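You operate a simulated robot arm through the tools that you are given. There is no shell and no other tool. Be economical: measure what you need, move in short steps, check, and stop when the job is done.

Carry out the task below with a simulated two-armed robot. There is one attempt and no reset: what you move stays moved.

TASK
Pick up the core from the clear side of the core bench with one hand, pass it to the other hand and put it on the shelf under the cable tray.

It is judged by the outcome, as a careful person would: the job done as asked, and still so three seconds after it is handed in. It fails if anything else is knocked over, pushed out of place, dropped, spilled or broken.

THE ROBOT
Two 7-joint arms with two-finger parallel grippers on one trunk, on a base that drives. Base frame: it is fixed to the floor where the robot stands at the start and does not move with it; the origin is under the middle of the robot, x ahead of it, y to its left, z up; the surface under the hand at the start is at about z = 0.8. Lengths are in m, angles in degrees, forces in N, time in s.
The left shoulder is at the start at [0.03, 0.119, 0.96], the right one opposite. With the tool pointing down near the work surface each hand reaches from about 0.28 to 0.68 m from the robot's upright axis, wherever it stands, measured 20 degrees to its own side. Places, roughly: shelf under the cable tray (16x36 cm) [-0.58, 1.12, 0.96]. Payload 3.43 kg a hand.
The tool frame of a hand sits at the grasp point between the pads (the TCP): z along the fingers, y along the line on which they close. The tips reach 0.03 m beyond it. Largest opening 0.094 m; finger width 0.028, thickness 0.01; the body of the gripper, 0.05 by 0.096 m, starts 0.055 m behind the TCP.
Orientation is that of the tool frame in the base frame, as [roll, pitch, yaw] about the fixed x, y, z axes, in that order (R = Rz(yaw) Ry(pitch) Rx(roll)). With the fingers straight down and closing along the base's y, the tool's x points along the base's -x, its y along +y and its z along -z.

THE INTERFACE
- The arms move only by the tool arm_command. It takes "left_moves", "right_moves" or both (then of equal length, played together; a hand with none holds still); each is a list of rows, each a list of 7 numbers: the gripper command, from -1 (shut) to 1 (fully open), values between in proportion, then the shift along the base's x, y, z in m, then the turn, a rotation vector about the base's x, y, z in degrees. In form: [[fingers, dx, dy, dz, ax, ay, az], ...]. A call has 1 to 10 rows; each row shifts and turns the commanded pose from where the row before left it. A row lasts 0.2 s, in which the tool goes at most 0.05 m and 8.6 degrees; a call with a longer step from one row to the next is refused whole, and so is a gripper value outside its range. Where a pose cannot be reached the arm comes as near as it can. A force on the tool above 40 N (or 10 N above the force at the start of the call, whichever is more), or a blocked arm, ends the call early, and 0.2 s more pass. Each finger travels about 0.072 m/s and halts on what it meets, pressing with about 21 N; the grip force reading is that of the motor and also rises with nothing between the fingers. The clock runs only during rows and for 0.2 s after the last one: add rows that do not move to give the fingers time. The reply holds the time, the measured pose of the TCP, the force on the tool along the base axes, the opening and the grip force, in the units named above and with some noise, with the torque about the TCP (base axes, N m) and any sound that the robot's microphone picked up.
- Cameras (640 x 400 px; columns grow to the right, rows downward): "scene" is now at [0.0453, -0.0092, 1.662]; the picture's right is [-0.12, -0.99, 0.00], its down [-0.79, 0.10, -0.60] and it looks along [0.60, -0.07, -0.80] (base axes); focal length 286 px, centre (320, 200). "left" rides on the left gripper at [0.076, -0.014, -0.102] in its tool frame; the picture's right is [0.18, 0.98, 0.00], its down [-0.75, 0.14, -0.64] and it looks along [-0.63, 0.12, 0.77] (tool axes); focal length 243 px, centre (320, 200). "right" rides on the right gripper at [0.076, 0.014, -0.102] in its tool frame; the picture's right is [-0.18, 0.98, 0.00], its down [-0.75, -0.14, -0.64] and it looks along [-0.63, -0.12, 0.77] (tool axes); focal length 243 px, centre (320, 200). There is no depth. A picture from a camera that has moved, and an enlarged one, comes with that camera's place and axes in the base frame and with its lens.
- grab_frame(camera): a new picture of that camera. It takes no simulated time.
- move_column(by): slides the trunk up (or, below 0, down) by that many m; the arms and the scene camera ride with it, the base frame stays. It gives what a move gives, with no picture.
- roll_base(legs): drives the robot by 1 to 6 legs, each [ahead, turn to the left] in m and degrees, along the robot's own axes; the way and the turn of a leg run together, so that a leg with both is an arc; at most 1.5 m and 180 degrees a leg. The arms and the cameras ride along, it lands a little off, and it stops where it bumps. It gives what a move gives.
- aim_head(pan, tilt): turns the head with the scene camera to pan (to the left, within 143 degrees either way) and tilt (down, from -29 to 69), counted from straight ahead of the robot. It gives what a move gives.
- zoom(camera, box): a new picture of the part [left, top, right, bottom] of that camera's present view, enlarged. It takes no simulated time.
- job_done(): hands the job in; it is judged then, once.

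Go step by step. Nothing tells you exact positions but the pictures and the camera data: compare them with the known pose of the tool, close in by small moves and look again before you grip or let go. The budget is 120 turns and 88 pictures, counting those below and the enlarged ones. Unless the task says otherwise, let go and move clear before handing in, and close with one line.

The tools are called after ">>>" as a command line: name --argument value ..., lists and objects as JSON in quotes. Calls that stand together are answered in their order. arm_command: Moves the arms, as the interface text tells. Its arguments: {"type":"object","properties":{"left_moves":{"type":"array"},"right_moves":{"type":"array"}},"required":[]} The other tools are called the same way: move_column (by) slides the trunk up or down; roll_base (legs) drives the base; aim_head (pan, tilt) turns the head that bears the scene camera; grab_frame (camera) takes a picture; zoom (camera, box) takes an enlarged picture of a part of a camera's view; job_done () hands the job in.

At the start:

```text
time: 0.0
left_position: [0.4152, 0.1094, 1.1725]
left_ee_rot: [-180.0, 0.0, 180.0]
left_contact_force: [-0.7, -0.2, -0.4]
left_ft_torque: [0.0, 0.01, 0.01]
left_finger_gap: 0.0939
left_grasp_force: 0.0
right_position: [0.4637, -0.2038, 1.1393]
right_ee_rot: [-180.0, 0.0, 180.0]
right_contact_force: [0.3, -0.1, -0.2]
right_ft_torque: [0.02, -0.01, 0.0]
right_finger_gap: 0.0937
right_grasp_force: 0.0
trunk travel left (down, up): [-0.225, 0.185]
robot x, y, heading: [0.0012, -0.0038, 0.3]
head pan, tilt: [-7.1, 52.9]
```

scene: 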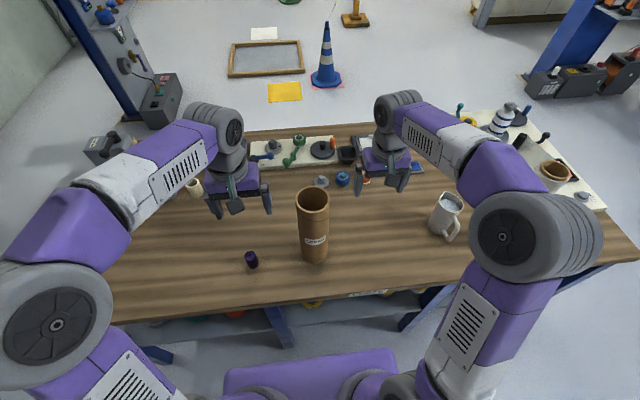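
right: 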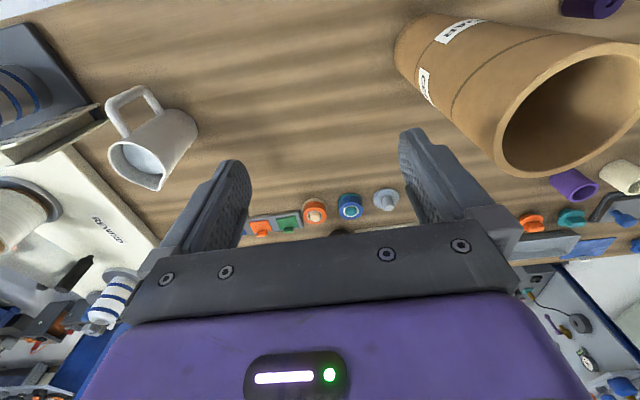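
left: 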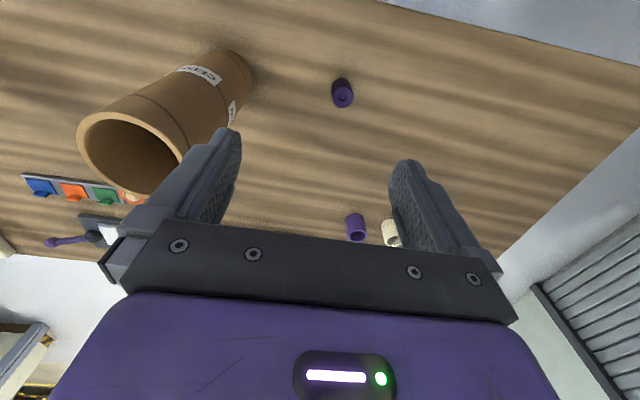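

I see a bench with a tall cardboard tube, small purple pieces, a mug and tools. I'll look closer to identify the "core" and the labels.

>>> zoom --camera "scene" --box '[180, 120, 420, 280]'

>>> zoom --camera "scene" --box '[400, 80, 640, 260]'

>>> aim_head --pan 117 --tilt 25

>>> grab_frame --camera "scene"

```text
2.50 times, centred on (300, 200) of scene
camera zoom: at [0.0453, -0.0092, 1.662], right [-0.12, -0.99, 0.0], down [-0.79, 0.1, -0.6], along [0.6, -0.07, -0.8], focal length 714 px, centre (370, 200)
```

zoom: 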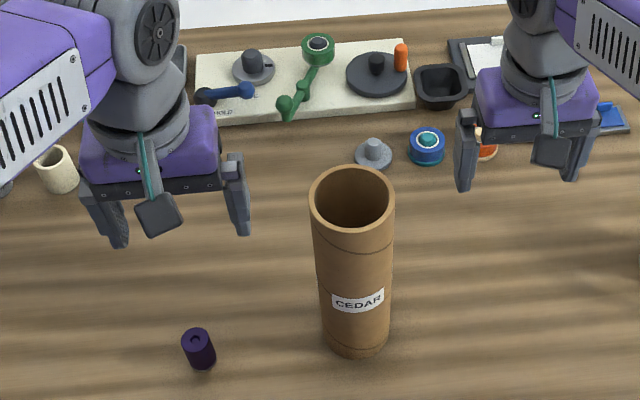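

```text
2.22 times, centred on (520, 170) of scene
camera zoom: at [0.0453, -0.0092, 1.662], right [-0.12, -0.99, 0.0], down [-0.79, 0.1, -0.6], along [0.6, -0.07, -0.8], focal length 635 px, centre (-124, 267)
```

zoom: 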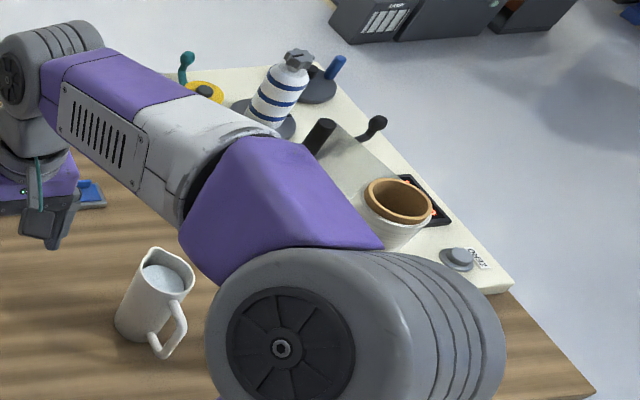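

```text
time: 2.0
left_position: [0.416, 0.1101, 1.173]
left_ee_rot: [180.0, 0.0, 180.0]
left_contact_force: [-0.6, 1.0, -0.1]
left_ft_torque: [0.03, 0.01, 0.0]
left_finger_gap: 0.0943
left_grasp_force: 0.1
right_position: [0.4645, -0.2046, 1.139]
right_ee_rot: [180.0, 0.0, -180.0]
right_contact_force: [0.8, -0.2, -0.3]
right_ft_torque: [0.05, -0.01, 0.01]
right_finger_gap: 0.0942
right_grasp_force: 0.1
trunk travel left (down, up): [-0.225, 0.185]
robot x, y, heading: [-0.001, -0.002, 0.0]
head pan, tilt: [117.0, 25.0]
```

```text
82 pictures are left
camera scene: at [-0.0701, 0.082, 1.7033], right [0.89, 0.45, 0.0], down [0.19, -0.38, -0.91], along [-0.41, 0.81, -0.42], focal length 286 px, centre (320, 200)
```

scene: 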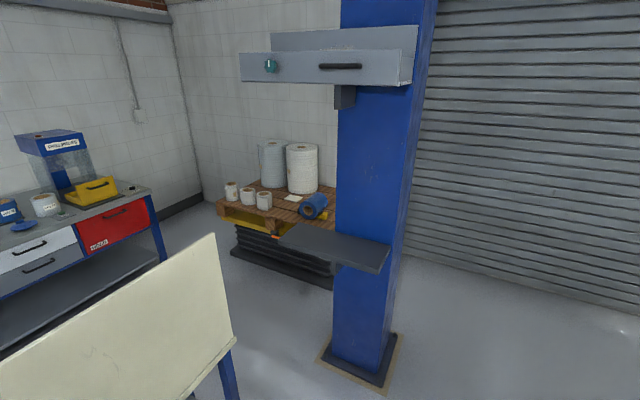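

The shelf is the dark plate on the blue column, under the grey tray. Next I'll look at the rest of the surroundings to find which is the core bench and its clear side.

>>> aim_head --pan 0 --tilt 66

>>> grab_frame --camera "scene"

>>> zoom --camera "left" --box '[220, 40, 480, 260]'

>>> aim_head --pan 65 --tilt 30

>>> grab_frame --camera "scene"

>>> aim_head --pan -50 --tilt 35

>>> grab_frame --camera "scene"

>>> aim_head --pan -125 --tilt 30

>>> grab_frame --camera "scene"

>>> aim_head --pan 140 --tilt 45

>>> grab_frame --camera "scene"

```text
time: 4.0
left_position: [0.4154, 0.1098, 1.1714]
left_ee_rot: [-180.0, 0.1, -180.0]
left_contact_force: [-0.1, 0.1, -0.3]
left_ft_torque: [-0.02, -0.03, -0.05]
left_finger_gap: 0.0942
left_grasp_force: 0.1
right_position: [0.4647, -0.203, 1.1392]
right_ee_rot: [180.0, 0.0, 180.0]
right_contact_force: [0.4, 0.4, 0.5]
right_ft_torque: [0.03, -0.01, 0.0]
right_finger_gap: 0.0943
right_grasp_force: 0.1
trunk travel left (down, up): [-0.225, 0.185]
robot x, y, heading: [0.0016, 0.0023, -0.0]
head pan, tilt: [0.0, 66.0]
```

```text
81 pictures are left
camera scene: at [0.0312, 0.0, 1.6467], right [0.0, -1.0, 0.0], down [-0.91, 0.0, -0.41], along [0.41, 0.0, -0.91], focal length 286 px, centre (320, 200)
```

scene: 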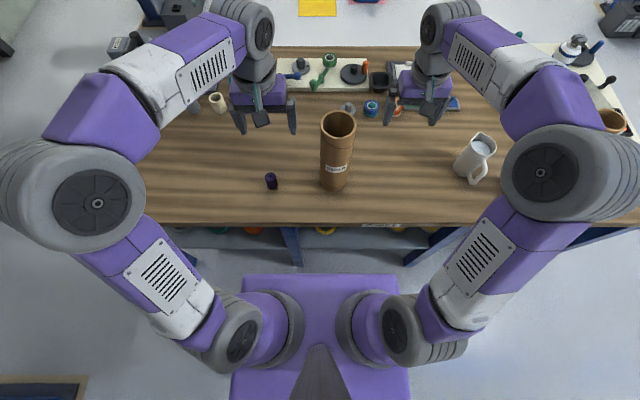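

```text
1.82 times, centred on (350, 150) of left
camera zoom: at [0.3396, 0.0937, 1.2761], right [-0.18, 0.98, 0.0], down [0.75, 0.14, 0.64], along [0.63, 0.12, -0.77], focal length 441 px, centre (266, 291)
```

zoom: 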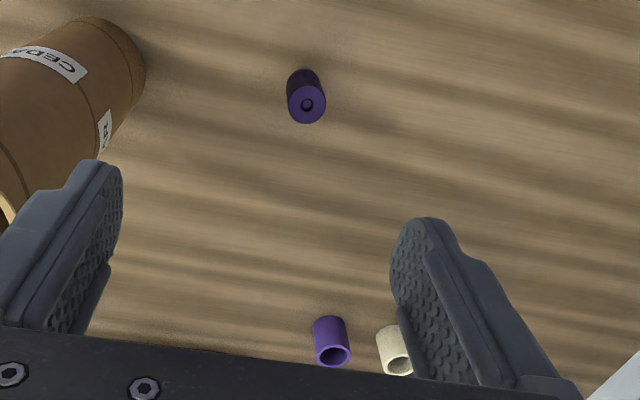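

```text
time: 5.4
left_position: [0.4161, 0.1088, 1.1716]
left_ee_rot: [-180.0, 0.0, 179.9]
left_contact_force: [0.2, -0.5, 0.4]
left_ft_torque: [-0.01, 0.01, -0.02]
left_finger_gap: 0.0938
left_grasp_force: 0.0
right_position: [0.4642, -0.2043, 1.1388]
right_ee_rot: [-180.0, 0.0, -180.0]
right_contact_force: [0.1, -0.4, 0.2]
right_ft_torque: [-0.02, 0.01, 0.01]
right_finger_gap: 0.0939
right_grasp_force: 0.0
trunk travel left (down, up): [-0.225, 0.185]
robot x, y, heading: [0.0015, 0.0019, 0.2]
head pan, tilt: [65.0, 30.0]
```

```text
79 pictures are left
camera scene: at [0.01, 0.0818, 1.6953], right [0.91, -0.42, 0.0], down [-0.21, -0.45, -0.87], along [0.37, 0.78, -0.5], focal length 286 px, centre (320, 200)
```

scene: 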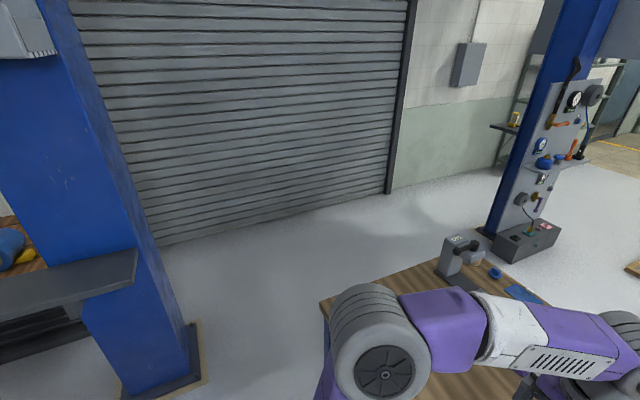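

```text
time: 7.3
left_position: [0.4154, 0.1101, 1.173]
left_ee_rot: [-179.9, 0.0, -180.0]
left_contact_force: [0.1, -0.5, -0.1]
left_ft_torque: [0.04, 0.02, 0.01]
left_finger_gap: 0.0941
left_grasp_force: 0.1
right_position: [0.4638, -0.2045, 1.1402]
right_ee_rot: [-179.9, 0.0, -179.9]
right_contact_force: [-0.5, -0.1, 0.2]
right_ft_torque: [0.02, 0.03, 0.01]
right_finger_gap: 0.0935
right_grasp_force: 0.0
trunk travel left (down, up): [-0.225, 0.185]
robot x, y, heading: [-0.0025, 0.0011, -0.0]
head pan, tilt: [-50.0, 35.0]
```

```text
78 pictures are left
camera scene: at [0.0284, -0.0675, 1.6876], right [-0.77, -0.64, 0.0], down [-0.37, 0.44, -0.82], along [0.53, -0.63, -0.57], focal length 286 px, centre (320, 200)
```

scene: 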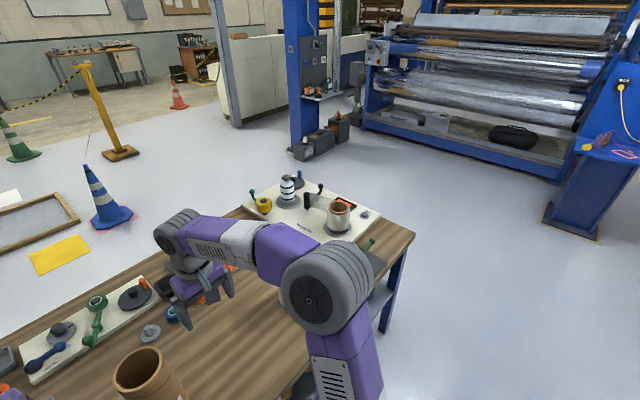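

```text
time: 8.8
left_position: [0.4149, 0.1086, 1.1727]
left_ee_rot: [-180.0, 0.0, 180.0]
left_contact_force: [-0.7, -0.2, -0.5]
left_ft_torque: [0.02, -0.02, 0.01]
left_finger_gap: 0.094
left_grasp_force: 0.0
right_position: [0.4636, -0.2039, 1.138]
right_ee_rot: [-180.0, 0.0, 180.0]
right_contact_force: [-0.2, 0.6, 0.5]
right_ft_torque: [0.02, 0.03, -0.02]
right_finger_gap: 0.094
right_grasp_force: 0.1
trunk travel left (down, up): [-0.225, 0.185]
robot x, y, heading: [0.0022, -0.0007, -0.3]
head pan, tilt: [-125.0, 30.0]
```

```text
77 pictures are left
camera scene: at [-0.0801, -0.0742, 1.6954], right [-0.82, 0.57, 0.0], down [0.29, 0.41, -0.87], along [-0.5, -0.71, -0.5], focal length 286 px, centre (320, 200)
```

scene: 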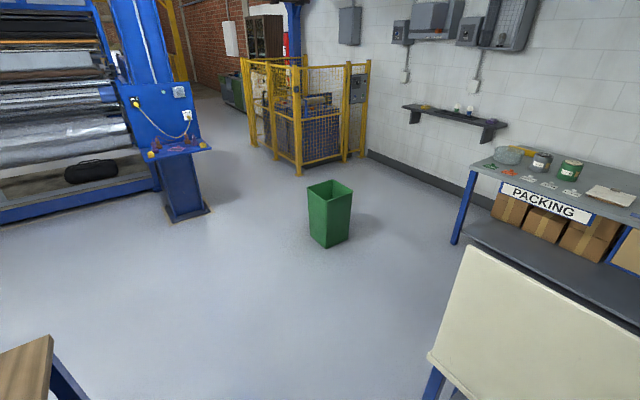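

```text
time: 12.4
left_position: [0.4144, 0.1086, 1.1718]
left_ee_rot: [179.9, 0.0, 180.0]
left_contact_force: [-0.4, 0.7, 1.4]
left_ft_torque: [0.02, 0.01, -0.02]
left_finger_gap: 0.0939
left_grasp_force: 0.0
right_position: [0.4638, -0.2044, 1.1396]
right_ee_rot: [-179.9, 0.1, -180.0]
right_contact_force: [0.0, -0.5, 0.2]
right_ft_torque: [-0.03, 0.0, -0.01]
right_finger_gap: 0.094
right_grasp_force: 0.0
trunk travel left (down, up): [-0.225, 0.185]
robot x, y, heading: [0.0006, -0.0024, -0.0]
head pan, tilt: [140.0, 45.0]
```

```text
76 pictures are left
camera scene: at [-0.0906, 0.0522, 1.6728], right [0.64, 0.77, 0.0], down [0.54, -0.45, -0.71], along [-0.54, 0.45, -0.71], focal length 286 px, centre (320, 200)
```

scene: 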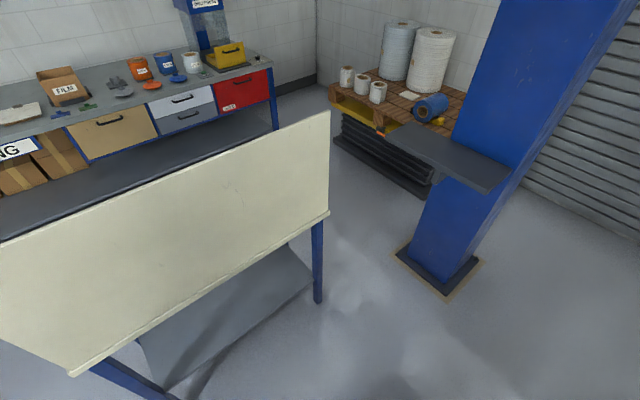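

The ivory board behind me is empty; the wooden bench in front carries a label strip on its near edge. I'll read that and the labels on the tube.

>>> aim_head --pan 0 --tilt 60

>>> zoom --camera "scene" --box '[330, 200, 450, 280]'

>>> zoom --camera "scene" --box '[230, 110, 390, 230]'

>>> zoom --camera "right" --box '[380, 0, 640, 160]'

```text
time: 14.7
left_position: [0.4159, 0.1087, 1.1728]
left_ee_rot: [-180.0, 0.0, 180.0]
left_contact_force: [-1.7, -0.2, -0.2]
left_ft_torque: [-0.02, -0.01, 0.02]
left_finger_gap: 0.0941
left_grasp_force: 0.1
right_position: [0.4626, -0.2043, 1.1385]
right_ee_rot: [-180.0, 0.1, 180.0]
right_contact_force: [0.4, -0.1, -0.8]
right_ft_torque: [0.0, 0.01, -0.01]
right_finger_gap: 0.094
right_grasp_force: 0.1
trunk travel left (down, up): [-0.225, 0.185]
robot x, y, heading: [-0.0001, 0.0002, 0.0]
head pan, tilt: [0.0, 60.0]
```

```text
5.00 times, centred on (390, 240) of scene
camera zoom: at [0.0384, 0.0, 1.6533], right [0.0, -1.0, 0.0], down [-0.87, 0.0, -0.5], along [0.5, 0.0, -0.87], focal length 1428 px, centre (-30, 0)
```

zoom: 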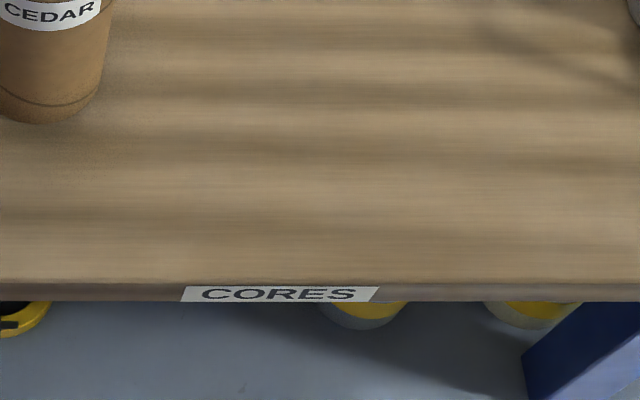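

```text
3.33 times, centred on (310, 170) of scene
camera zoom: at [0.0384, 0.0, 1.6533], right [0.0, -1.0, 0.0], down [-0.87, 0.0, -0.5], along [0.5, 0.0, -0.87], focal length 952 px, centre (353, 300)
```

zoom: 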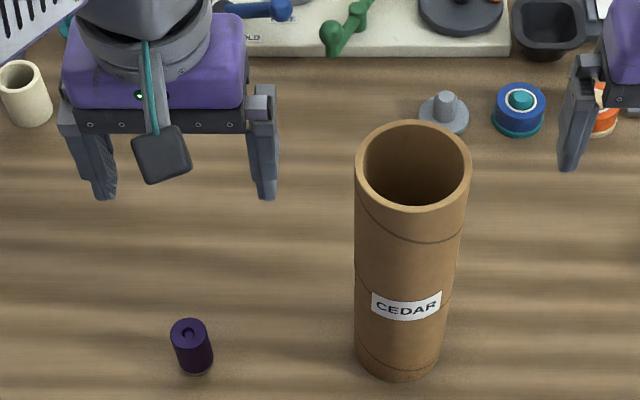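

```text
2.46 times, centred on (510, 80) of right
camera zoom: at [0.3876, -0.1904, 1.2421], right [0.18, 0.98, 0.0], down [0.75, -0.14, 0.64], along [0.63, -0.12, -0.77], focal length 597 px, centre (-148, 495)
```

zoom: 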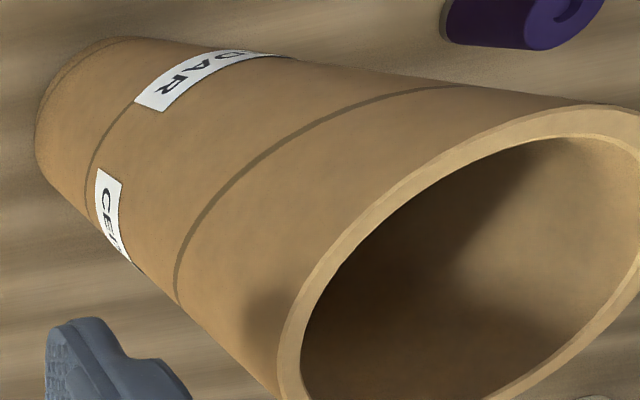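

The core is the cardboard CEDAR tube standing in the clear near part of the bench labelled CORES: about 0.085 m in diameter, 0.30 m tall, axis near (0.47, -0.045). The plan is for the right hand to pinch its right rim from above, then the left hand to take it round the body horizontally. I'll lift the right hand over the rim, move the left hand aside and look.

>>> arm_command --right_moves '[[1, 0, 0, 0.045, 0, 0, 0], [1, 0.0, 0.04, 0.01, 0, 0, 0], [1, 0.0, 0.04, 0, 0, 0, 0], [1, 0.005, 0.038, 0, 0, 0, 0], [1, 0, 0, 0, 0, 0, 0]]' --left_moves '[[1, 0, 0.045, 0, 0, 0, 0], [1, 0, 0.045, 0, 0, 0, 0], [1, 0, 0.045, 0, 0, 0, 0], [1, 0, 0.045, 0, 0, 0, 0], [1, 0, 0, 0, 0, 0, 0]]'

>>> grab_frame --camera "scene"

>>> grab_frame --camera "right"

```text
time: 15.9
left_position: [0.4169, 0.2905, 1.174]
left_ee_rot: [180.0, -0.1, 180.0]
left_contact_force: [-0.7, -0.3, -0.1]
left_ft_torque: [0.0, 0.03, 0.0]
left_finger_gap: 0.0942
left_grasp_force: 0.0
right_position: [0.4702, -0.0882, 1.1951]
right_ee_rot: [179.9, 0.0, 179.9]
right_contact_force: [1.6, 0.1, -0.2]
right_ft_torque: [0.0, -0.02, -0.02]
right_finger_gap: 0.0941
right_grasp_force: 0.0
trunk travel left (down, up): [-0.225, 0.185]
robot x, y, heading: [0.0023, -0.002, 0.1]
head pan, tilt: [0.0, 60.0]
```

```text
72 pictures are left
camera scene: at [0.0379, -0.0018, 1.6533], right [0.0, -1.0, 0.0], down [-0.87, 0.0, -0.5], along [0.5, 0.0, -0.87], focal length 286 px, centre (320, 200)
```

scene: 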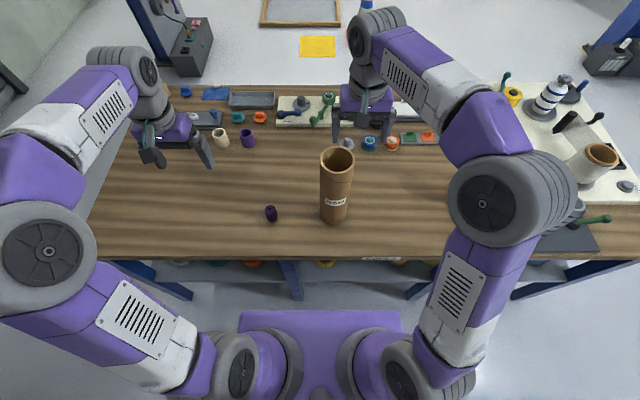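

```text
71 pictures are left
camera right: at [0.3937, -0.0737, 1.2985], right [0.19, 0.98, 0.0], down [0.75, -0.14, 0.64], along [0.63, -0.12, -0.77], focal length 243 px, centre (320, 200)
```

right: 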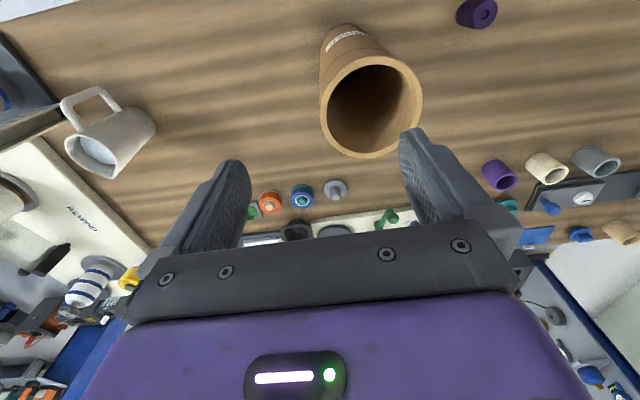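

Triangulating puts the rim centre at about (0.474, -0.044, 1.087), so the hand is already above its right wall. I'll descend so the pads straddle the wall, then look.

>>> arm_command --right_moves '[[0.9, 0.004, 0.003, -0.04, 0, 0, 0], [0.9, 0, 0, -0.04, 0, 0, 0], [0.9, 0, 0, -0.03, 0, 0, 0], [0.9, 0, 0, -0.015, 0, 0, 0], [0.9, 0, 0, 0, 0, 0, 0]]'

>>> zoom --camera "scene" --box '[270, 90, 430, 230]'

>>> grab_frame --camera "right"

```text
time: 17.1
left_position: [0.4162, 0.2909, 1.1723]
left_ee_rot: [-179.9, 0.0, -180.0]
left_contact_force: [0.1, -0.9, 0.1]
left_ft_torque: [0.03, -0.02, 0.0]
left_finger_gap: 0.0942
left_grasp_force: 0.1
right_position: [0.474, -0.0823, 1.0698]
right_ee_rot: [-180.0, 0.0, -180.0]
right_contact_force: [-0.2, -0.8, -0.1]
right_ft_torque: [-0.01, -0.03, -0.01]
right_finger_gap: 0.0891
right_grasp_force: 0.0
trunk travel left (down, up): [-0.225, 0.185]
robot x, y, heading: [0.0006, -0.0002, -0.0]
head pan, tilt: [0.0, 60.0]
```

```text
2.86 times, centred on (350, 160) of scene
camera zoom: at [0.0383, -0.0001, 1.6533], right [0.0, -1.0, 0.0], down [-0.87, 0.0, -0.5], along [0.5, 0.0, -0.87], focal length 816 px, centre (234, 314)
```

zoom: 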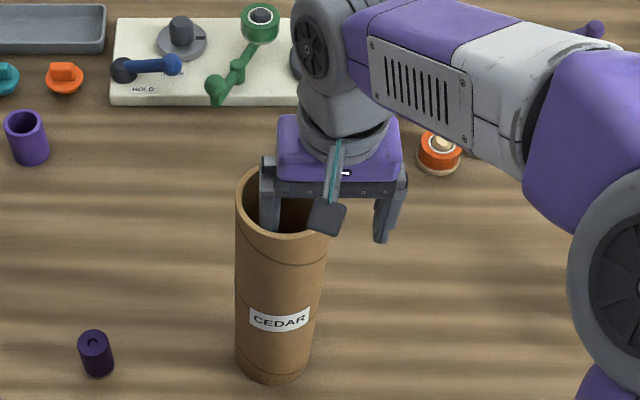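

```text
69 pictures are left
camera right: at [0.3965, -0.068, 1.1733], right [0.18, 0.98, 0.0], down [0.75, -0.14, 0.64], along [0.63, -0.12, -0.77], focal length 243 px, centre (320, 200)
```

right: 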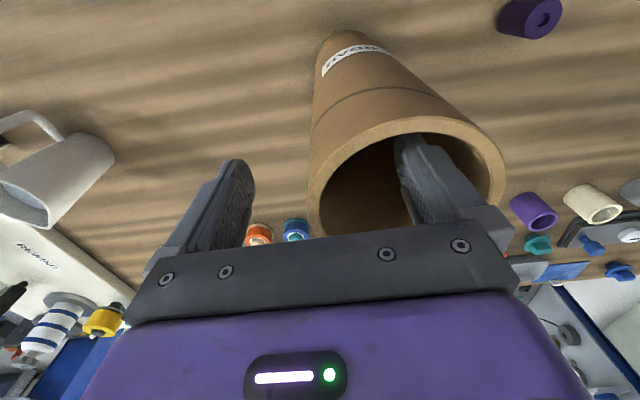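

The inner finger is inside the tube and the wall is about midway between the pads. I'll close.

>>> arm_command --right_moves '[[0.4, 0, 0, 0, 0, 0, 0], [0, 0, 0, 0, 0, 0, 0], [-0.5, 0, 0, 0, 0, 0, 0], [-1, 0, 0, 0, 0, 0, 0], [-1, 0, 0, 0, 0, 0, 0], [-1, 0, 0, 0, 0, 0, 0]]'

>>> grab_frame --camera "right"

```text
time: 18.5
left_position: [0.417, 0.2909, 1.1729]
left_ee_rot: [-180.0, 0.0, -179.9]
left_contact_force: [-0.4, 0.6, 0.3]
left_ft_torque: [-0.01, 0.0, -0.01]
left_finger_gap: 0.0936
left_grasp_force: 0.1
right_position: [0.4728, -0.0821, 1.0705]
right_ee_rot: [-179.9, 0.0, 179.9]
right_contact_force: [-1.1, 0.4, 0.5]
right_ft_torque: [0.07, 0.21, -0.05]
right_finger_gap: 0.0096
right_grasp_force: 20.9
trunk travel left (down, up): [-0.225, 0.185]
robot x, y, heading: [-0.0012, -0.002, -0.1]
head pan, tilt: [0.0, 60.0]
```

```text
68 pictures are left
camera right: at [0.3964, -0.0679, 1.1737], right [0.18, 0.98, 0.0], down [0.75, -0.14, 0.64], along [0.63, -0.12, -0.77], focal length 243 px, centre (320, 200)
```

right: 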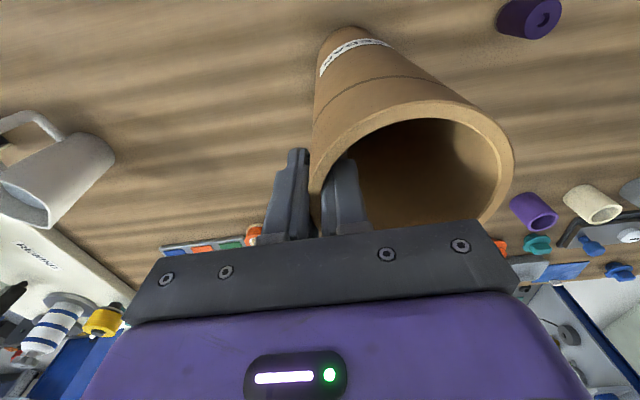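

The wall is gripped (gap 9.6 mm, 21 N). I'll lift a little and check for tilt.

>>> arm_command --right_moves '[[-1, 0, 0, 0.015, 0, 0, 0], [-1, 0, 0, 0.025, 0, 0, 0], [-1, 0, 0, 0.025, 0, 0, 0], [-1, 0, 0, 0.02, 0, 0, 0], [-1, 0, 0, 0, 0, 0, 0]]'

>>> zoom --camera "scene" --box '[270, 90, 430, 230]'

```text
time: 19.7
left_position: [0.4168, 0.2912, 1.1728]
left_ee_rot: [-179.9, -0.1, -180.0]
left_contact_force: [-0.1, -1.1, 0.9]
left_ft_torque: [-0.01, 0.0, -0.01]
left_finger_gap: 0.094
left_grasp_force: 0.1
right_position: [0.4733, -0.0821, 1.1542]
right_ee_rot: [180.0, 0.0, -180.0]
right_contact_force: [0.7, 0.4, -3.2]
right_ft_torque: [-0.12, 0.0, -0.02]
right_finger_gap: 0.0093
right_grasp_force: 21.0
trunk travel left (down, up): [-0.225, 0.185]
robot x, y, heading: [-0.0013, -0.0017, -0.2]
head pan, tilt: [0.0, 60.0]
```

```text
2.86 times, centred on (350, 160) of scene
camera zoom: at [0.0388, -0.0002, 1.6532], right [0.0, -1.0, 0.0], down [-0.87, 0.0, -0.5], along [0.5, 0.0, -0.87], focal length 816 px, centre (234, 314)
```

zoom: 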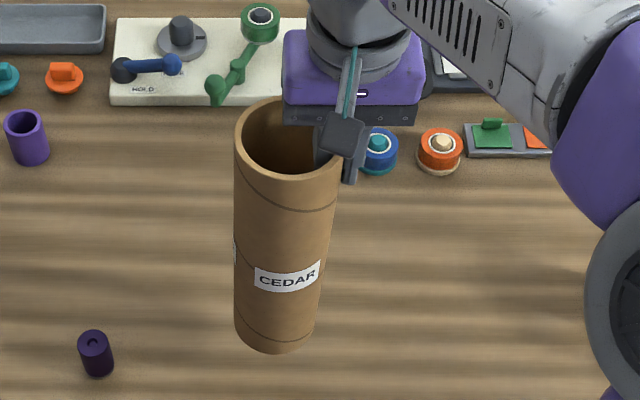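

The tube hangs well, about 0.33 kg with a very slight tilt. Next I'll raise it and bring it left a bit while the left hand turns to a horizontal grip pointing forward-right.

>>> arm_command --left_moves '[[1, 0, 0, 0, -2.607, -7.166, -2.607], [1, 0, 0, 0, -2.607, -7.166, -2.607], [1, 0, 0, 0, -2.607, -7.166, -2.607], [1, 0, 0, 0, -2.607, -7.166, -2.607], [1, 0, 0, 0, -2.607, -7.166, -2.607], [1, 0, 0, 0, -2.607, -7.166, -2.607], [1, 0, 0, 0, -2.607, -7.166, -2.607], [1, 0, 0, 0, -2.607, -7.166, -2.607], [1, 0, 0, 0, -2.607, -7.166, -2.607], [1, 0, 0, 0, -2.607, -7.166, -2.607]]' --right_moves '[[-1, 0, 0, 0.01, 0, 0, 0], [-1, 0, 0, 0.015, 0, 0, 0], [-1, 0, 0, 0.015, 0, 0, 0], [-1, 0.01, 0.01, 0, 0, 0, 0], [-1, 0.01, 0.01, 0, 0, 0, 0], [-1, 0.01, 0.01, 0, 0, 0, 0], [-1, 0, 0.01, 0, 0, 0, 0], [-1, 0, 0.01, 0, 0, 0, 0], [-1, 0, 0.01, 0, 0, 0, 0], [-1, 0, 0, 0, 0, 0, 0]]'

>>> arm_command --left_moves '[[1, 0, 0, 0, -2.607, -7.166, -2.607], [1, 0, 0, 0, -2.607, -7.166, -2.607], [1, 0, 0, -0.03, 0, 0, 0], [1, 0, 0, -0.03, 0, 0, 0], [1, 0, 0, -0.03, 0, 0, 0], [1, 0, 0, -0.03, 0, 0, 0], [1, 0, 0, 0, 0, 0, 0]]'

>>> grab_frame --camera "scene"

>>> grab_frame --camera "left"

```text
time: 21.9
left_position: [0.4144, 0.2895, 1.1727]
left_ee_rot: [-162.5, 74.8, 162.8]
left_contact_force: [0.9, 0.3, -0.7]
left_ft_torque: [0.04, -0.02, 0.0]
left_finger_gap: 0.0941
left_grasp_force: 0.1
right_position: [0.5035, -0.0231, 1.1942]
right_ee_rot: [-179.9, -0.1, -180.0]
right_contact_force: [-0.2, -0.2, -4.2]
right_ft_torque: [-0.13, 0.02, -0.02]
right_finger_gap: 0.0095
right_grasp_force: 21.2
trunk travel left (down, up): [-0.225, 0.185]
robot x, y, heading: [0.0015, 0.0003, 0.0]
head pan, tilt: [0.0, 60.0]
```

```text
time: 23.5
left_position: [0.4136, 0.291, 1.051]
left_ee_rot: [41.4, 89.9, 1.5]
left_contact_force: [-0.4, -0.2, 0.3]
left_ft_torque: [-0.04, -0.02, 0.0]
left_finger_gap: 0.0942
left_grasp_force: 0.1
right_position: [0.5032, -0.0243, 1.1944]
right_ee_rot: [-179.9, 0.0, 180.0]
right_contact_force: [-0.3, -0.3, -4.0]
right_ft_torque: [-0.16, -0.02, 0.0]
right_finger_gap: 0.0099
right_grasp_force: 21.5
trunk travel left (down, up): [-0.225, 0.185]
robot x, y, heading: [0.0012, -0.0032, -0.1]
head pan, tilt: [0.0, 60.0]
```

```text
66 pictures are left
camera scene: at [0.0383, -0.0005, 1.6533], right [0.0, -1.0, 0.0], down [-0.87, 0.0, -0.5], along [0.5, 0.0, -0.87], focal length 286 px, centre (320, 200)
```

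scene: 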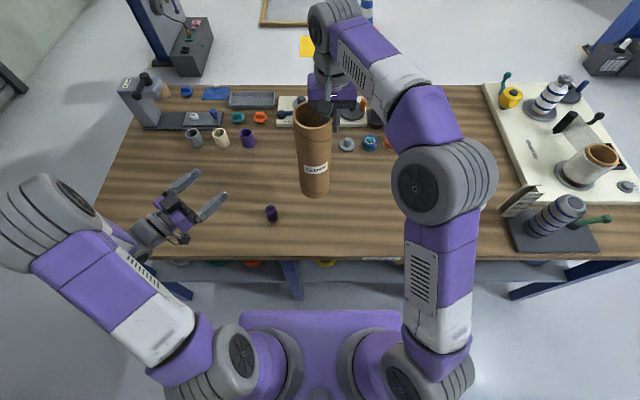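

```text
65 pictures are left
camera left: at [0.3268, 0.3429, 0.976], right [0.63, 0.75, -0.18], down [-0.4, 0.52, 0.75], along [0.66, -0.4, 0.63], focal length 243 px, centre (320, 200)
```

left: 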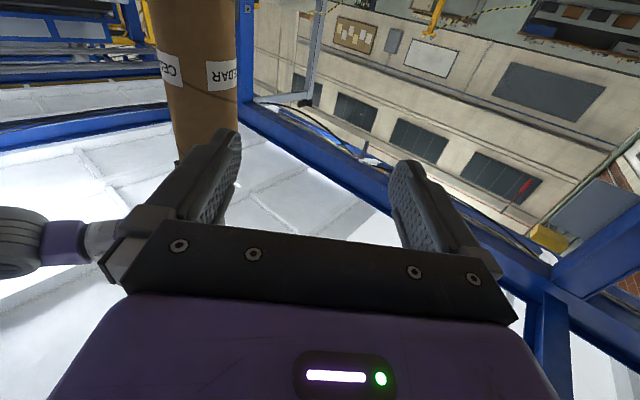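

The left hand is horizontal at z = 1.05 and the tube axis is near (0.501, 0.016). I'll move the left hand to a pre-grasp 12 cm back along its approach line and look.

>>> arm_command --left_moves '[[1, -0.001, -0.04, 0, 0, 0, 0], [1, -0.001, -0.04, 0, 0, 0, 0], [1, -0.001, -0.04, 0, 0, 0, 0], [1, -0.001, -0.04, 0, 0, 0, 0], [1, -0.001, -0.038, 0, 0, 0, 0], [1, 0, 0, 0, 0, 0, 0]]'

>>> zoom --camera "scene" --box '[200, 80, 400, 240]'

>>> grab_frame --camera "left"

```text
time: 24.9
left_position: [0.4206, 0.0948, 1.0485]
left_ee_rot: [2.1, 89.8, -37.9]
left_contact_force: [-0.4, -0.3, 0.3]
left_ft_torque: [0.0, -0.02, 0.02]
left_finger_gap: 0.0942
left_grasp_force: 0.3
left hand out of reach, approached as far as the arm can: row 5
right_position: [0.5034, -0.0226, 1.1951]
right_ee_rot: [180.0, 0.0, 180.0]
right_contact_force: [0.0, -0.7, -3.8]
right_ft_torque: [-0.09, 0.02, 0.01]
right_finger_gap: 0.0096
right_grasp_force: 20.8
trunk travel left (down, up): [-0.225, 0.185]
robot x, y, heading: [-0.0008, 0.0014, 0.1]
head pan, tilt: [0.0, 60.0]
```

```text
2.50 times, centred on (300, 160) of scene
camera zoom: at [0.0387, 0.0005, 1.6533], right [0.0, -1.0, 0.0], down [-0.87, 0.0, -0.5], along [0.5, 0.0, -0.87], focal length 714 px, centre (370, 300)
```

zoom: 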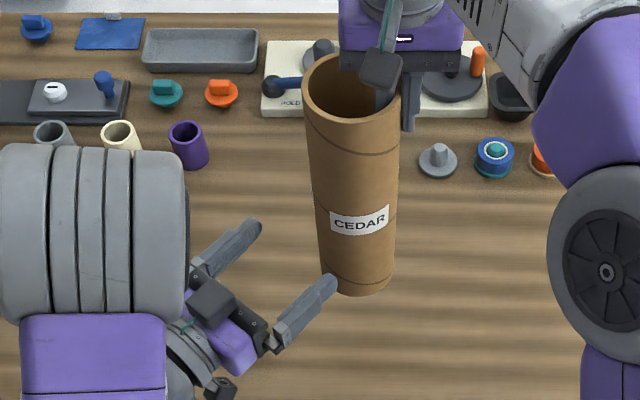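

```text
63 pictures are left
camera left: at [0.3335, 0.1489, 0.9741], right [0.63, 0.75, -0.18], down [-0.4, 0.52, 0.75], along [0.66, -0.4, 0.63], focal length 243 px, centre (320, 200)
```

left: 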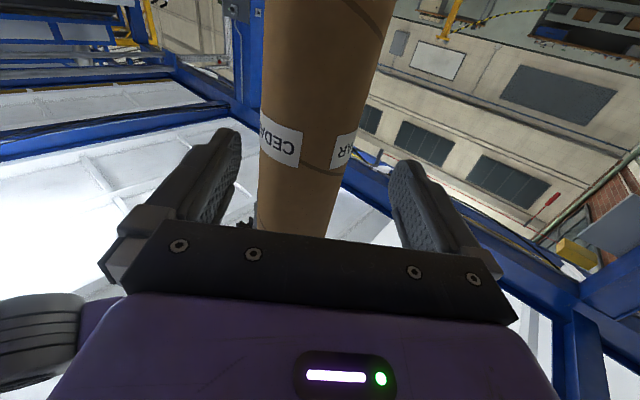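

The tube is vertical at (0.502, 0.016), and the left hand needs about 8 mm of sideways shift. I'll advance halfway with that correction and re-measure.

>>> arm_command --left_moves '[[1, 0.01, -0.018, 0, 0, 0, 0], [1, 0.015, -0.013, 0, 0, 0, 0], [1, 0.015, -0.013, 0, 0, 0, 0], [1, 0, 0, 0, 0, 0, 0]]'

>>> zoom --camera "scene" --box '[200, 80, 400, 240]'

>>> grab_frame --camera "left"

```text
time: 25.9
left_position: [0.4599, 0.051, 1.0515]
left_ee_rot: [-172.8, 90.0, 147.2]
left_contact_force: [-0.5, 0.5, 0.2]
left_ft_torque: [0.02, 0.02, -0.04]
left_finger_gap: 0.094
left_grasp_force: 0.1
right_position: [0.502, -0.0231, 1.1948]
right_ee_rot: [-179.9, 0.0, -180.0]
right_contact_force: [-0.2, -0.2, -2.9]
right_ft_torque: [-0.14, 0.0, -0.02]
right_finger_gap: 0.0096
right_grasp_force: 21.3
trunk travel left (down, up): [-0.225, 0.185]
robot x, y, heading: [-0.0017, 0.0015, 0.3]
head pan, tilt: [0.0, 60.0]
```

```text
2.50 times, centred on (300, 160) of scene
camera zoom: at [0.0386, 0.0002, 1.6533], right [0.0, -1.0, 0.0], down [-0.87, 0.0, -0.5], along [0.5, 0.0, -0.87], focal length 714 px, centre (370, 300)
```

zoom: 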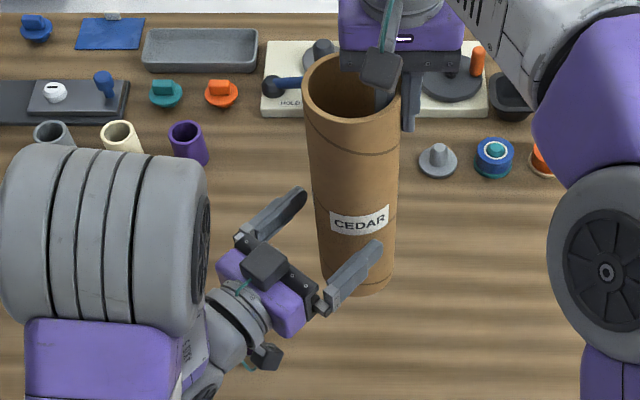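

```text
61 pictures are left
camera left: at [0.373, 0.1029, 0.9757], right [0.63, 0.75, -0.18], down [-0.4, 0.52, 0.75], along [0.66, -0.4, 0.63], focal length 243 px, centre (320, 200)
```

left: 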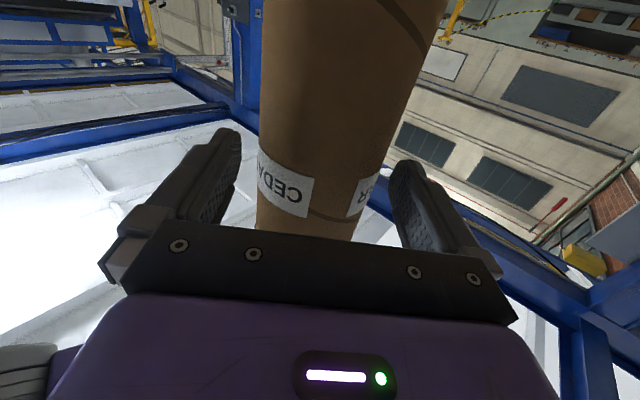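

The tube is now centred between the pads with 5.5 cm to go. I'll advance gently.

>>> arm_command --left_moves '[[1, 0.0115, -0.0096, 0, 0, 0, 0], [1, 0.0115, -0.0096, 0, 0, 0, 0], [1, 0.0095, -0.008, 0, 0, 0, 0], [1, 0.0077, -0.0064, 0, 0, 0, 0], [1, 0, 0, 0, 0, 0, 0]]'

>>> grab_frame --camera "left"

>>> zoom --camera "scene" --box '[200, 80, 400, 240]'

```text
time: 27.1
left_position: [0.5006, 0.0162, 1.0508]
left_ee_rot: [15.6, 89.9, -24.4]
left_contact_force: [0.8, 0.1, -0.7]
left_ft_torque: [0.0, 0.03, 0.0]
left_finger_gap: 0.0939
left_grasp_force: 0.1
right_position: [0.5033, -0.0243, 1.195]
right_ee_rot: [-180.0, 0.0, 179.9]
right_contact_force: [0.0, -0.3, -2.9]
right_ft_torque: [-0.12, -0.01, -0.01]
right_finger_gap: 0.0096
right_grasp_force: 20.9
trunk travel left (down, up): [-0.225, 0.185]
robot x, y, heading: [0.0014, -0.0005, 0.1]
head pan, tilt: [0.0, 60.0]
```

```text
60 pictures are left
camera left: at [0.4133, 0.0699, 0.9756], right [0.63, 0.75, -0.18], down [-0.4, 0.52, 0.75], along [0.66, -0.4, 0.63], focal length 243 px, centre (320, 200)
```

left: 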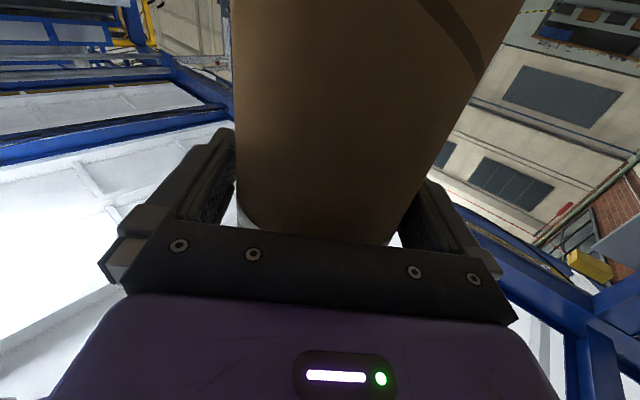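

```text
2.50 times, centred on (300, 160) of scene
camera zoom: at [0.0386, 0.0, 1.6533], right [0.0, -1.0, 0.0], down [-0.87, 0.0, -0.5], along [0.5, 0.0, -0.87], focal length 714 px, centre (370, 300)
```

zoom: 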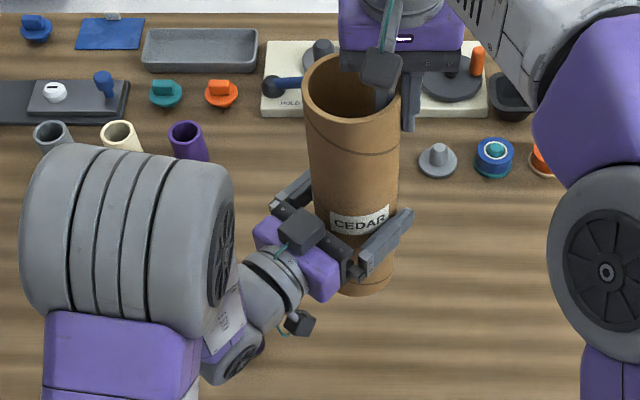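

The tube sits between the left pads without contact. I'll close the left hand.

>>> arm_command --left_moves '[[0.8, 0, 0, 0, 0, 0, 0], [0.6, 0, 0, 0, 0, 0, 0], [-1, 0, 0, 0, 0, 0, 0], [-1, 0, 0, 0, 0, 0, 0], [-1, 0, 0, 0, 0, 0, 0]]'

```text
time: 28.3
left_position: [0.5008, 0.0166, 1.0506]
left_ee_rot: [-141.4, 90.0, 178.6]
left_contact_force: [3.2, 0.5, -0.4]
left_ft_torque: [0.02, 0.07, 0.14]
left_finger_gap: 0.0902
left_grasp_force: 21.5
right_position: [0.5031, -0.0247, 1.1945]
right_ee_rot: [-180.0, -0.1, -179.9]
right_contact_force: [-3.1, -1.1, -2.8]
right_ft_torque: [-0.18, 0.39, 0.04]
right_finger_gap: 0.0098
right_grasp_force: 21.0
trunk travel left (down, up): [-0.225, 0.185]
robot x, y, heading: [-0.0022, -0.0002, -0.2]
head pan, tilt: [0.0, 60.0]
```

The left hand holds the tube (90 mm, 21.5 N). I'll open the right hand and withdraw it straight up.

>>> arm_command --right_moves '[[-0.6, 0, 0, 0, 0, 0, 0], [-0.2, 0, 0, 0, 0, 0, 0], [-0.1, 0, 0, 0, 0, 0, 0], [-0.1, 0, 0, 0.02, 0, 0, 0], [-0.1, 0, 0, 0.04, 0, 0, 0], [-0.1, 0, 0, 0.04, 0, 0, 0], [-0.1, 0, -0.03, 0.01, 0, 0, 0], [-0.1, 0, -0.045, 0, 0, 0, 0], [-0.1, 0, -0.045, 0, 0, 0, 0], [-0.1, 0, -0.04, 0, 0, 0, 0]]'

>>> grab_frame --camera "scene"

```text
time: 30.5
left_position: [0.5001, 0.0157, 1.0512]
left_ee_rot: [76.5, 90.0, 36.3]
left_contact_force: [-0.9, -0.6, 0.2]
left_ft_torque: [0.01, 0.0, 0.02]
left_finger_gap: 0.0902
left_grasp_force: 20.9
right_position: [0.5018, -0.1845, 1.2886]
right_ee_rot: [179.9, 0.0, -180.0]
right_contact_force: [0.3, 0.9, -0.2]
right_ft_torque: [0.0, 0.01, -0.01]
right_finger_gap: 0.0424
right_grasp_force: 0.0
right hand out of reach, approached as far as the arm can: row 6
trunk travel left (down, up): [-0.225, 0.185]
robot x, y, heading: [-0.0006, 0.0032, -0.0]
head pan, tilt: [0.0, 60.0]
```

```text
58 pictures are left
camera scene: at [0.0387, -0.0011, 1.6532], right [0.0, -1.0, 0.0], down [-0.87, 0.0, -0.5], along [0.5, 0.0, -0.87], focal length 286 px, centre (320, 200)
```

scene: 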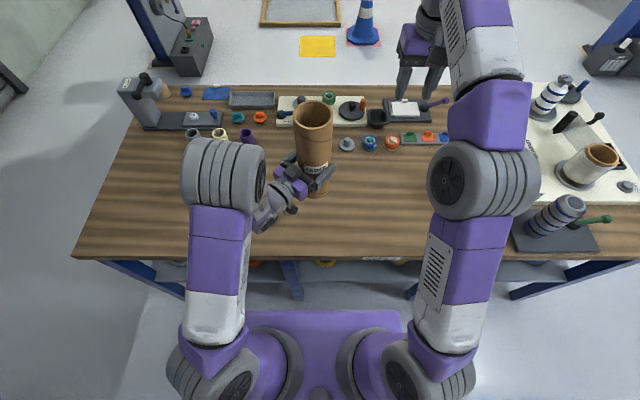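

The right hand is clear. I'll check that the left hand really carries the tube.

>>> zoom --camera "scene" --box '[220, 80, 420, 240]'

>>> aim_head --pan 117 --tilt 30

>>> zoom --camera "scene" --box '[220, 0, 460, 400]'

```text
2.50 times, centred on (320, 160) of scene
camera zoom: at [0.0387, -0.0011, 1.6532], right [0.0, -1.0, 0.0], down [-0.87, 0.0, -0.5], along [0.5, 0.0, -0.87], focal length 714 px, centre (320, 300)
```

zoom: 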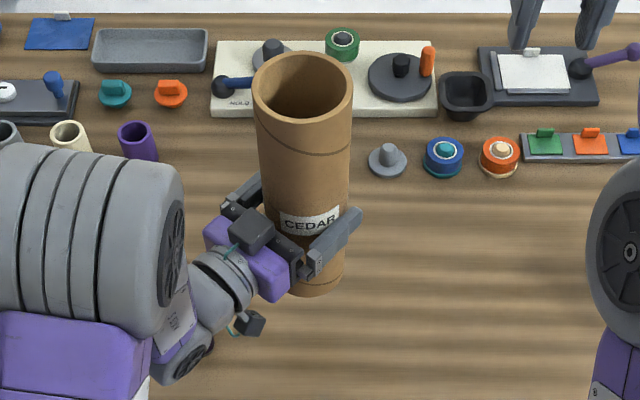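

```text
time: 32.4
left_position: [0.5018, 0.0166, 1.0495]
left_ee_rot: [20.4, 90.0, -19.6]
left_contact_force: [-0.3, 0.2, 0.0]
left_ft_torque: [-0.02, 0.02, 0.0]
left_finger_gap: 0.0905
left_grasp_force: 20.6
right_position: [0.501, -0.1825, 1.2874]
right_ee_rot: [-180.0, 0.0, 179.9]
right_contact_force: [0.1, -0.4, -0.4]
right_ft_torque: [0.0, 0.0, 0.0]
right_finger_gap: 0.0421
right_grasp_force: 0.1
trunk travel left (down, up): [-0.225, 0.185]
robot x, y, heading: [0.0029, 0.0016, -0.1]
head pan, tilt: [117.0, 30.0]
```

```text
1.00 times, centred on (340, 200) of scene (not enlarged: the box is as wide or as high as the picture)
camera zoom: at [-0.069, 0.0805, 1.6954], right [0.89, 0.45, 0.0], down [0.23, -0.45, -0.87], along [-0.39, 0.77, -0.5], focal length 286 px, centre (300, 200)
```

zoom: 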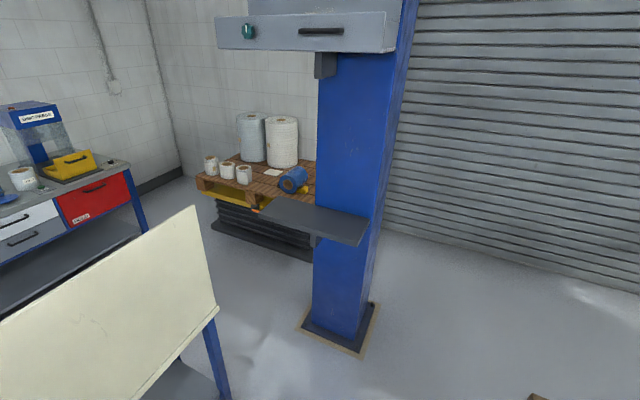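

The left hand holds the tube firmly and vertically. I'll raise the trunk so everything clears the bench, back off, turn left and head for the shelf in stages.

>>> move_column --by 0.15

>>> roll_base --legs '[[-0.15, 0]]'

>>> aim_head --pan 140 --tilt 60

>>> grab_frame --camera "scene"

```text
time: 34.2
left_position: [0.5005, 0.0156, 1.2005]
left_ee_rot: [21.7, 89.9, -18.1]
left_contact_force: [-1.0, -0.6, -3.0]
left_ft_torque: [-0.02, -0.01, 0.01]
left_finger_gap: 0.09
left_grasp_force: 21.6
right_position: [0.5018, -0.182, 1.4386]
right_ee_rot: [-180.0, 0.1, 180.0]
right_contact_force: [0.3, 0.3, -0.3]
right_ft_torque: [0.0, -0.02, -0.01]
right_finger_gap: 0.0423
right_grasp_force: 0.1
trunk travel left (down, up): [-0.375, 0.035]
robot x, y, heading: [0.0016, -0.0028, -0.3]
head pan, tilt: [117.0, 30.0]
```

```text
time: 35.5
left_position: [0.3544, 0.0191, 1.2002]
left_ee_rot: [-153.9, 90.0, 166.3]
left_contact_force: [0.0, -0.1, -3.2]
left_ft_torque: [0.04, 0.02, 0.0]
left_finger_gap: 0.0902
left_grasp_force: 21.1
right_position: [0.3562, -0.182, 1.4378]
right_ee_rot: [-180.0, -0.1, -180.0]
right_contact_force: [0.1, -0.4, -0.3]
right_ft_torque: [-0.02, -0.04, 0.04]
right_finger_gap: 0.042
right_grasp_force: 0.1
trunk travel left (down, up): [-0.375, 0.035]
robot x, y, heading: [-0.142, -0.0025, 0.1]
head pan, tilt: [117.0, 30.0]
```

```text
time: 36.5
left_position: [0.3553, 0.0183, 1.2008]
left_ee_rot: [73.5, 89.9, 33.5]
left_contact_force: [1.2, -0.3, -4.3]
left_ft_torque: [0.01, 0.01, 0.04]
left_finger_gap: 0.09
left_grasp_force: 20.8
right_position: [0.3583, -0.1831, 1.438]
right_ee_rot: [-179.9, -0.1, -179.9]
right_contact_force: [1.1, -0.2, -0.4]
right_ft_torque: [0.02, 0.03, 0.02]
right_finger_gap: 0.0425
right_grasp_force: 0.0
trunk travel left (down, up): [-0.375, 0.035]
robot x, y, heading: [-0.1463, -0.0006, 0.2]
head pan, tilt: [140.0, 60.0]
```

```text
55 pictures are left
camera scene: at [-0.224, 0.0425, 1.8034], right [0.64, 0.77, 0.0], down [0.66, -0.56, -0.5], along [-0.38, 0.32, -0.87], focal length 286 px, centre (320, 200)
```

scene: 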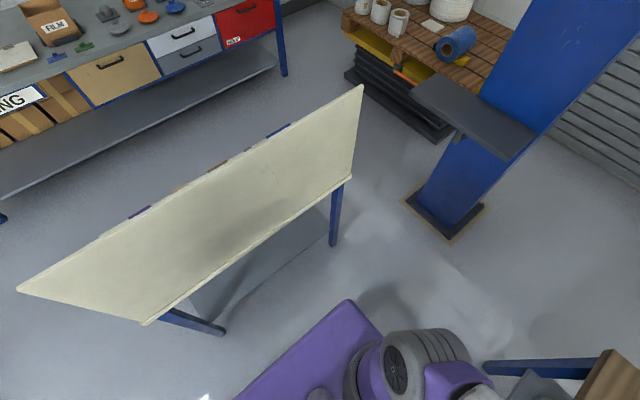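

The board's nearest corner is at (-0.68, 0.60), so there is room to turn. I'll turn left, drive ahead, then face the shelf.

>>> roll_base --legs '[[0, 90], [0.3, 0]]'

>>> aim_head --pan 25 --tilt 45

>>> grab_frame --camera "scene"

```text
time: 42.4
left_position: [-0.1629, 0.7945, 1.2009]
left_ee_rot: [-142.8, 90.0, -92.7]
left_contact_force: [-0.1, 0.1, -2.9]
left_ft_torque: [-0.01, -0.03, 0.01]
left_finger_gap: 0.0901
left_grasp_force: 20.7
right_position: [0.0366, 0.7963, 1.4383]
right_ee_rot: [-179.9, 0.0, -89.8]
right_contact_force: [0.5, -1.0, -0.3]
right_ft_torque: [-0.02, 0.02, 0.01]
right_finger_gap: 0.0424
right_grasp_force: 0.0
trunk travel left (down, up): [-0.375, 0.035]
robot x, y, heading: [-0.1456, 0.2935, 90.2]
head pan, tilt: [140.0, 60.0]
```

```text
time: 44.3
left_position: [-0.1627, 0.7945, 1.2015]
left_ee_rot: [52.1, 90.0, 102.3]
left_contact_force: [0.8, -1.0, -4.3]
left_ft_torque: [-0.03, 0.03, 0.0]
left_finger_gap: 0.0902
left_grasp_force: 21.0
right_position: [0.0361, 0.7968, 1.4387]
right_ee_rot: [-179.9, 0.0, -89.8]
right_contact_force: [-0.4, 0.4, -0.5]
right_ft_torque: [-0.01, 0.0, -0.03]
right_finger_gap: 0.0424
right_grasp_force: 0.1
trunk travel left (down, up): [-0.375, 0.035]
robot x, y, heading: [-0.1469, 0.2964, 90.3]
head pan, tilt: [25.0, 45.0]
```

```text
54 pictures are left
camera scene: at [-0.179, 0.3388, 1.8227], right [0.91, 0.42, 0.0], down [0.3, -0.64, -0.71], along [-0.3, 0.64, -0.71], focal length 286 px, centre (320, 200)
```

scene: 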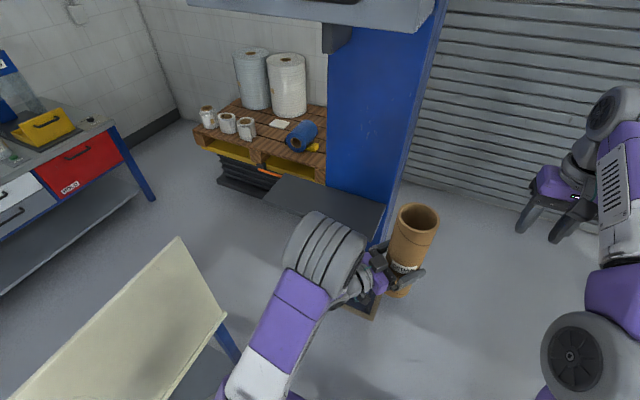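

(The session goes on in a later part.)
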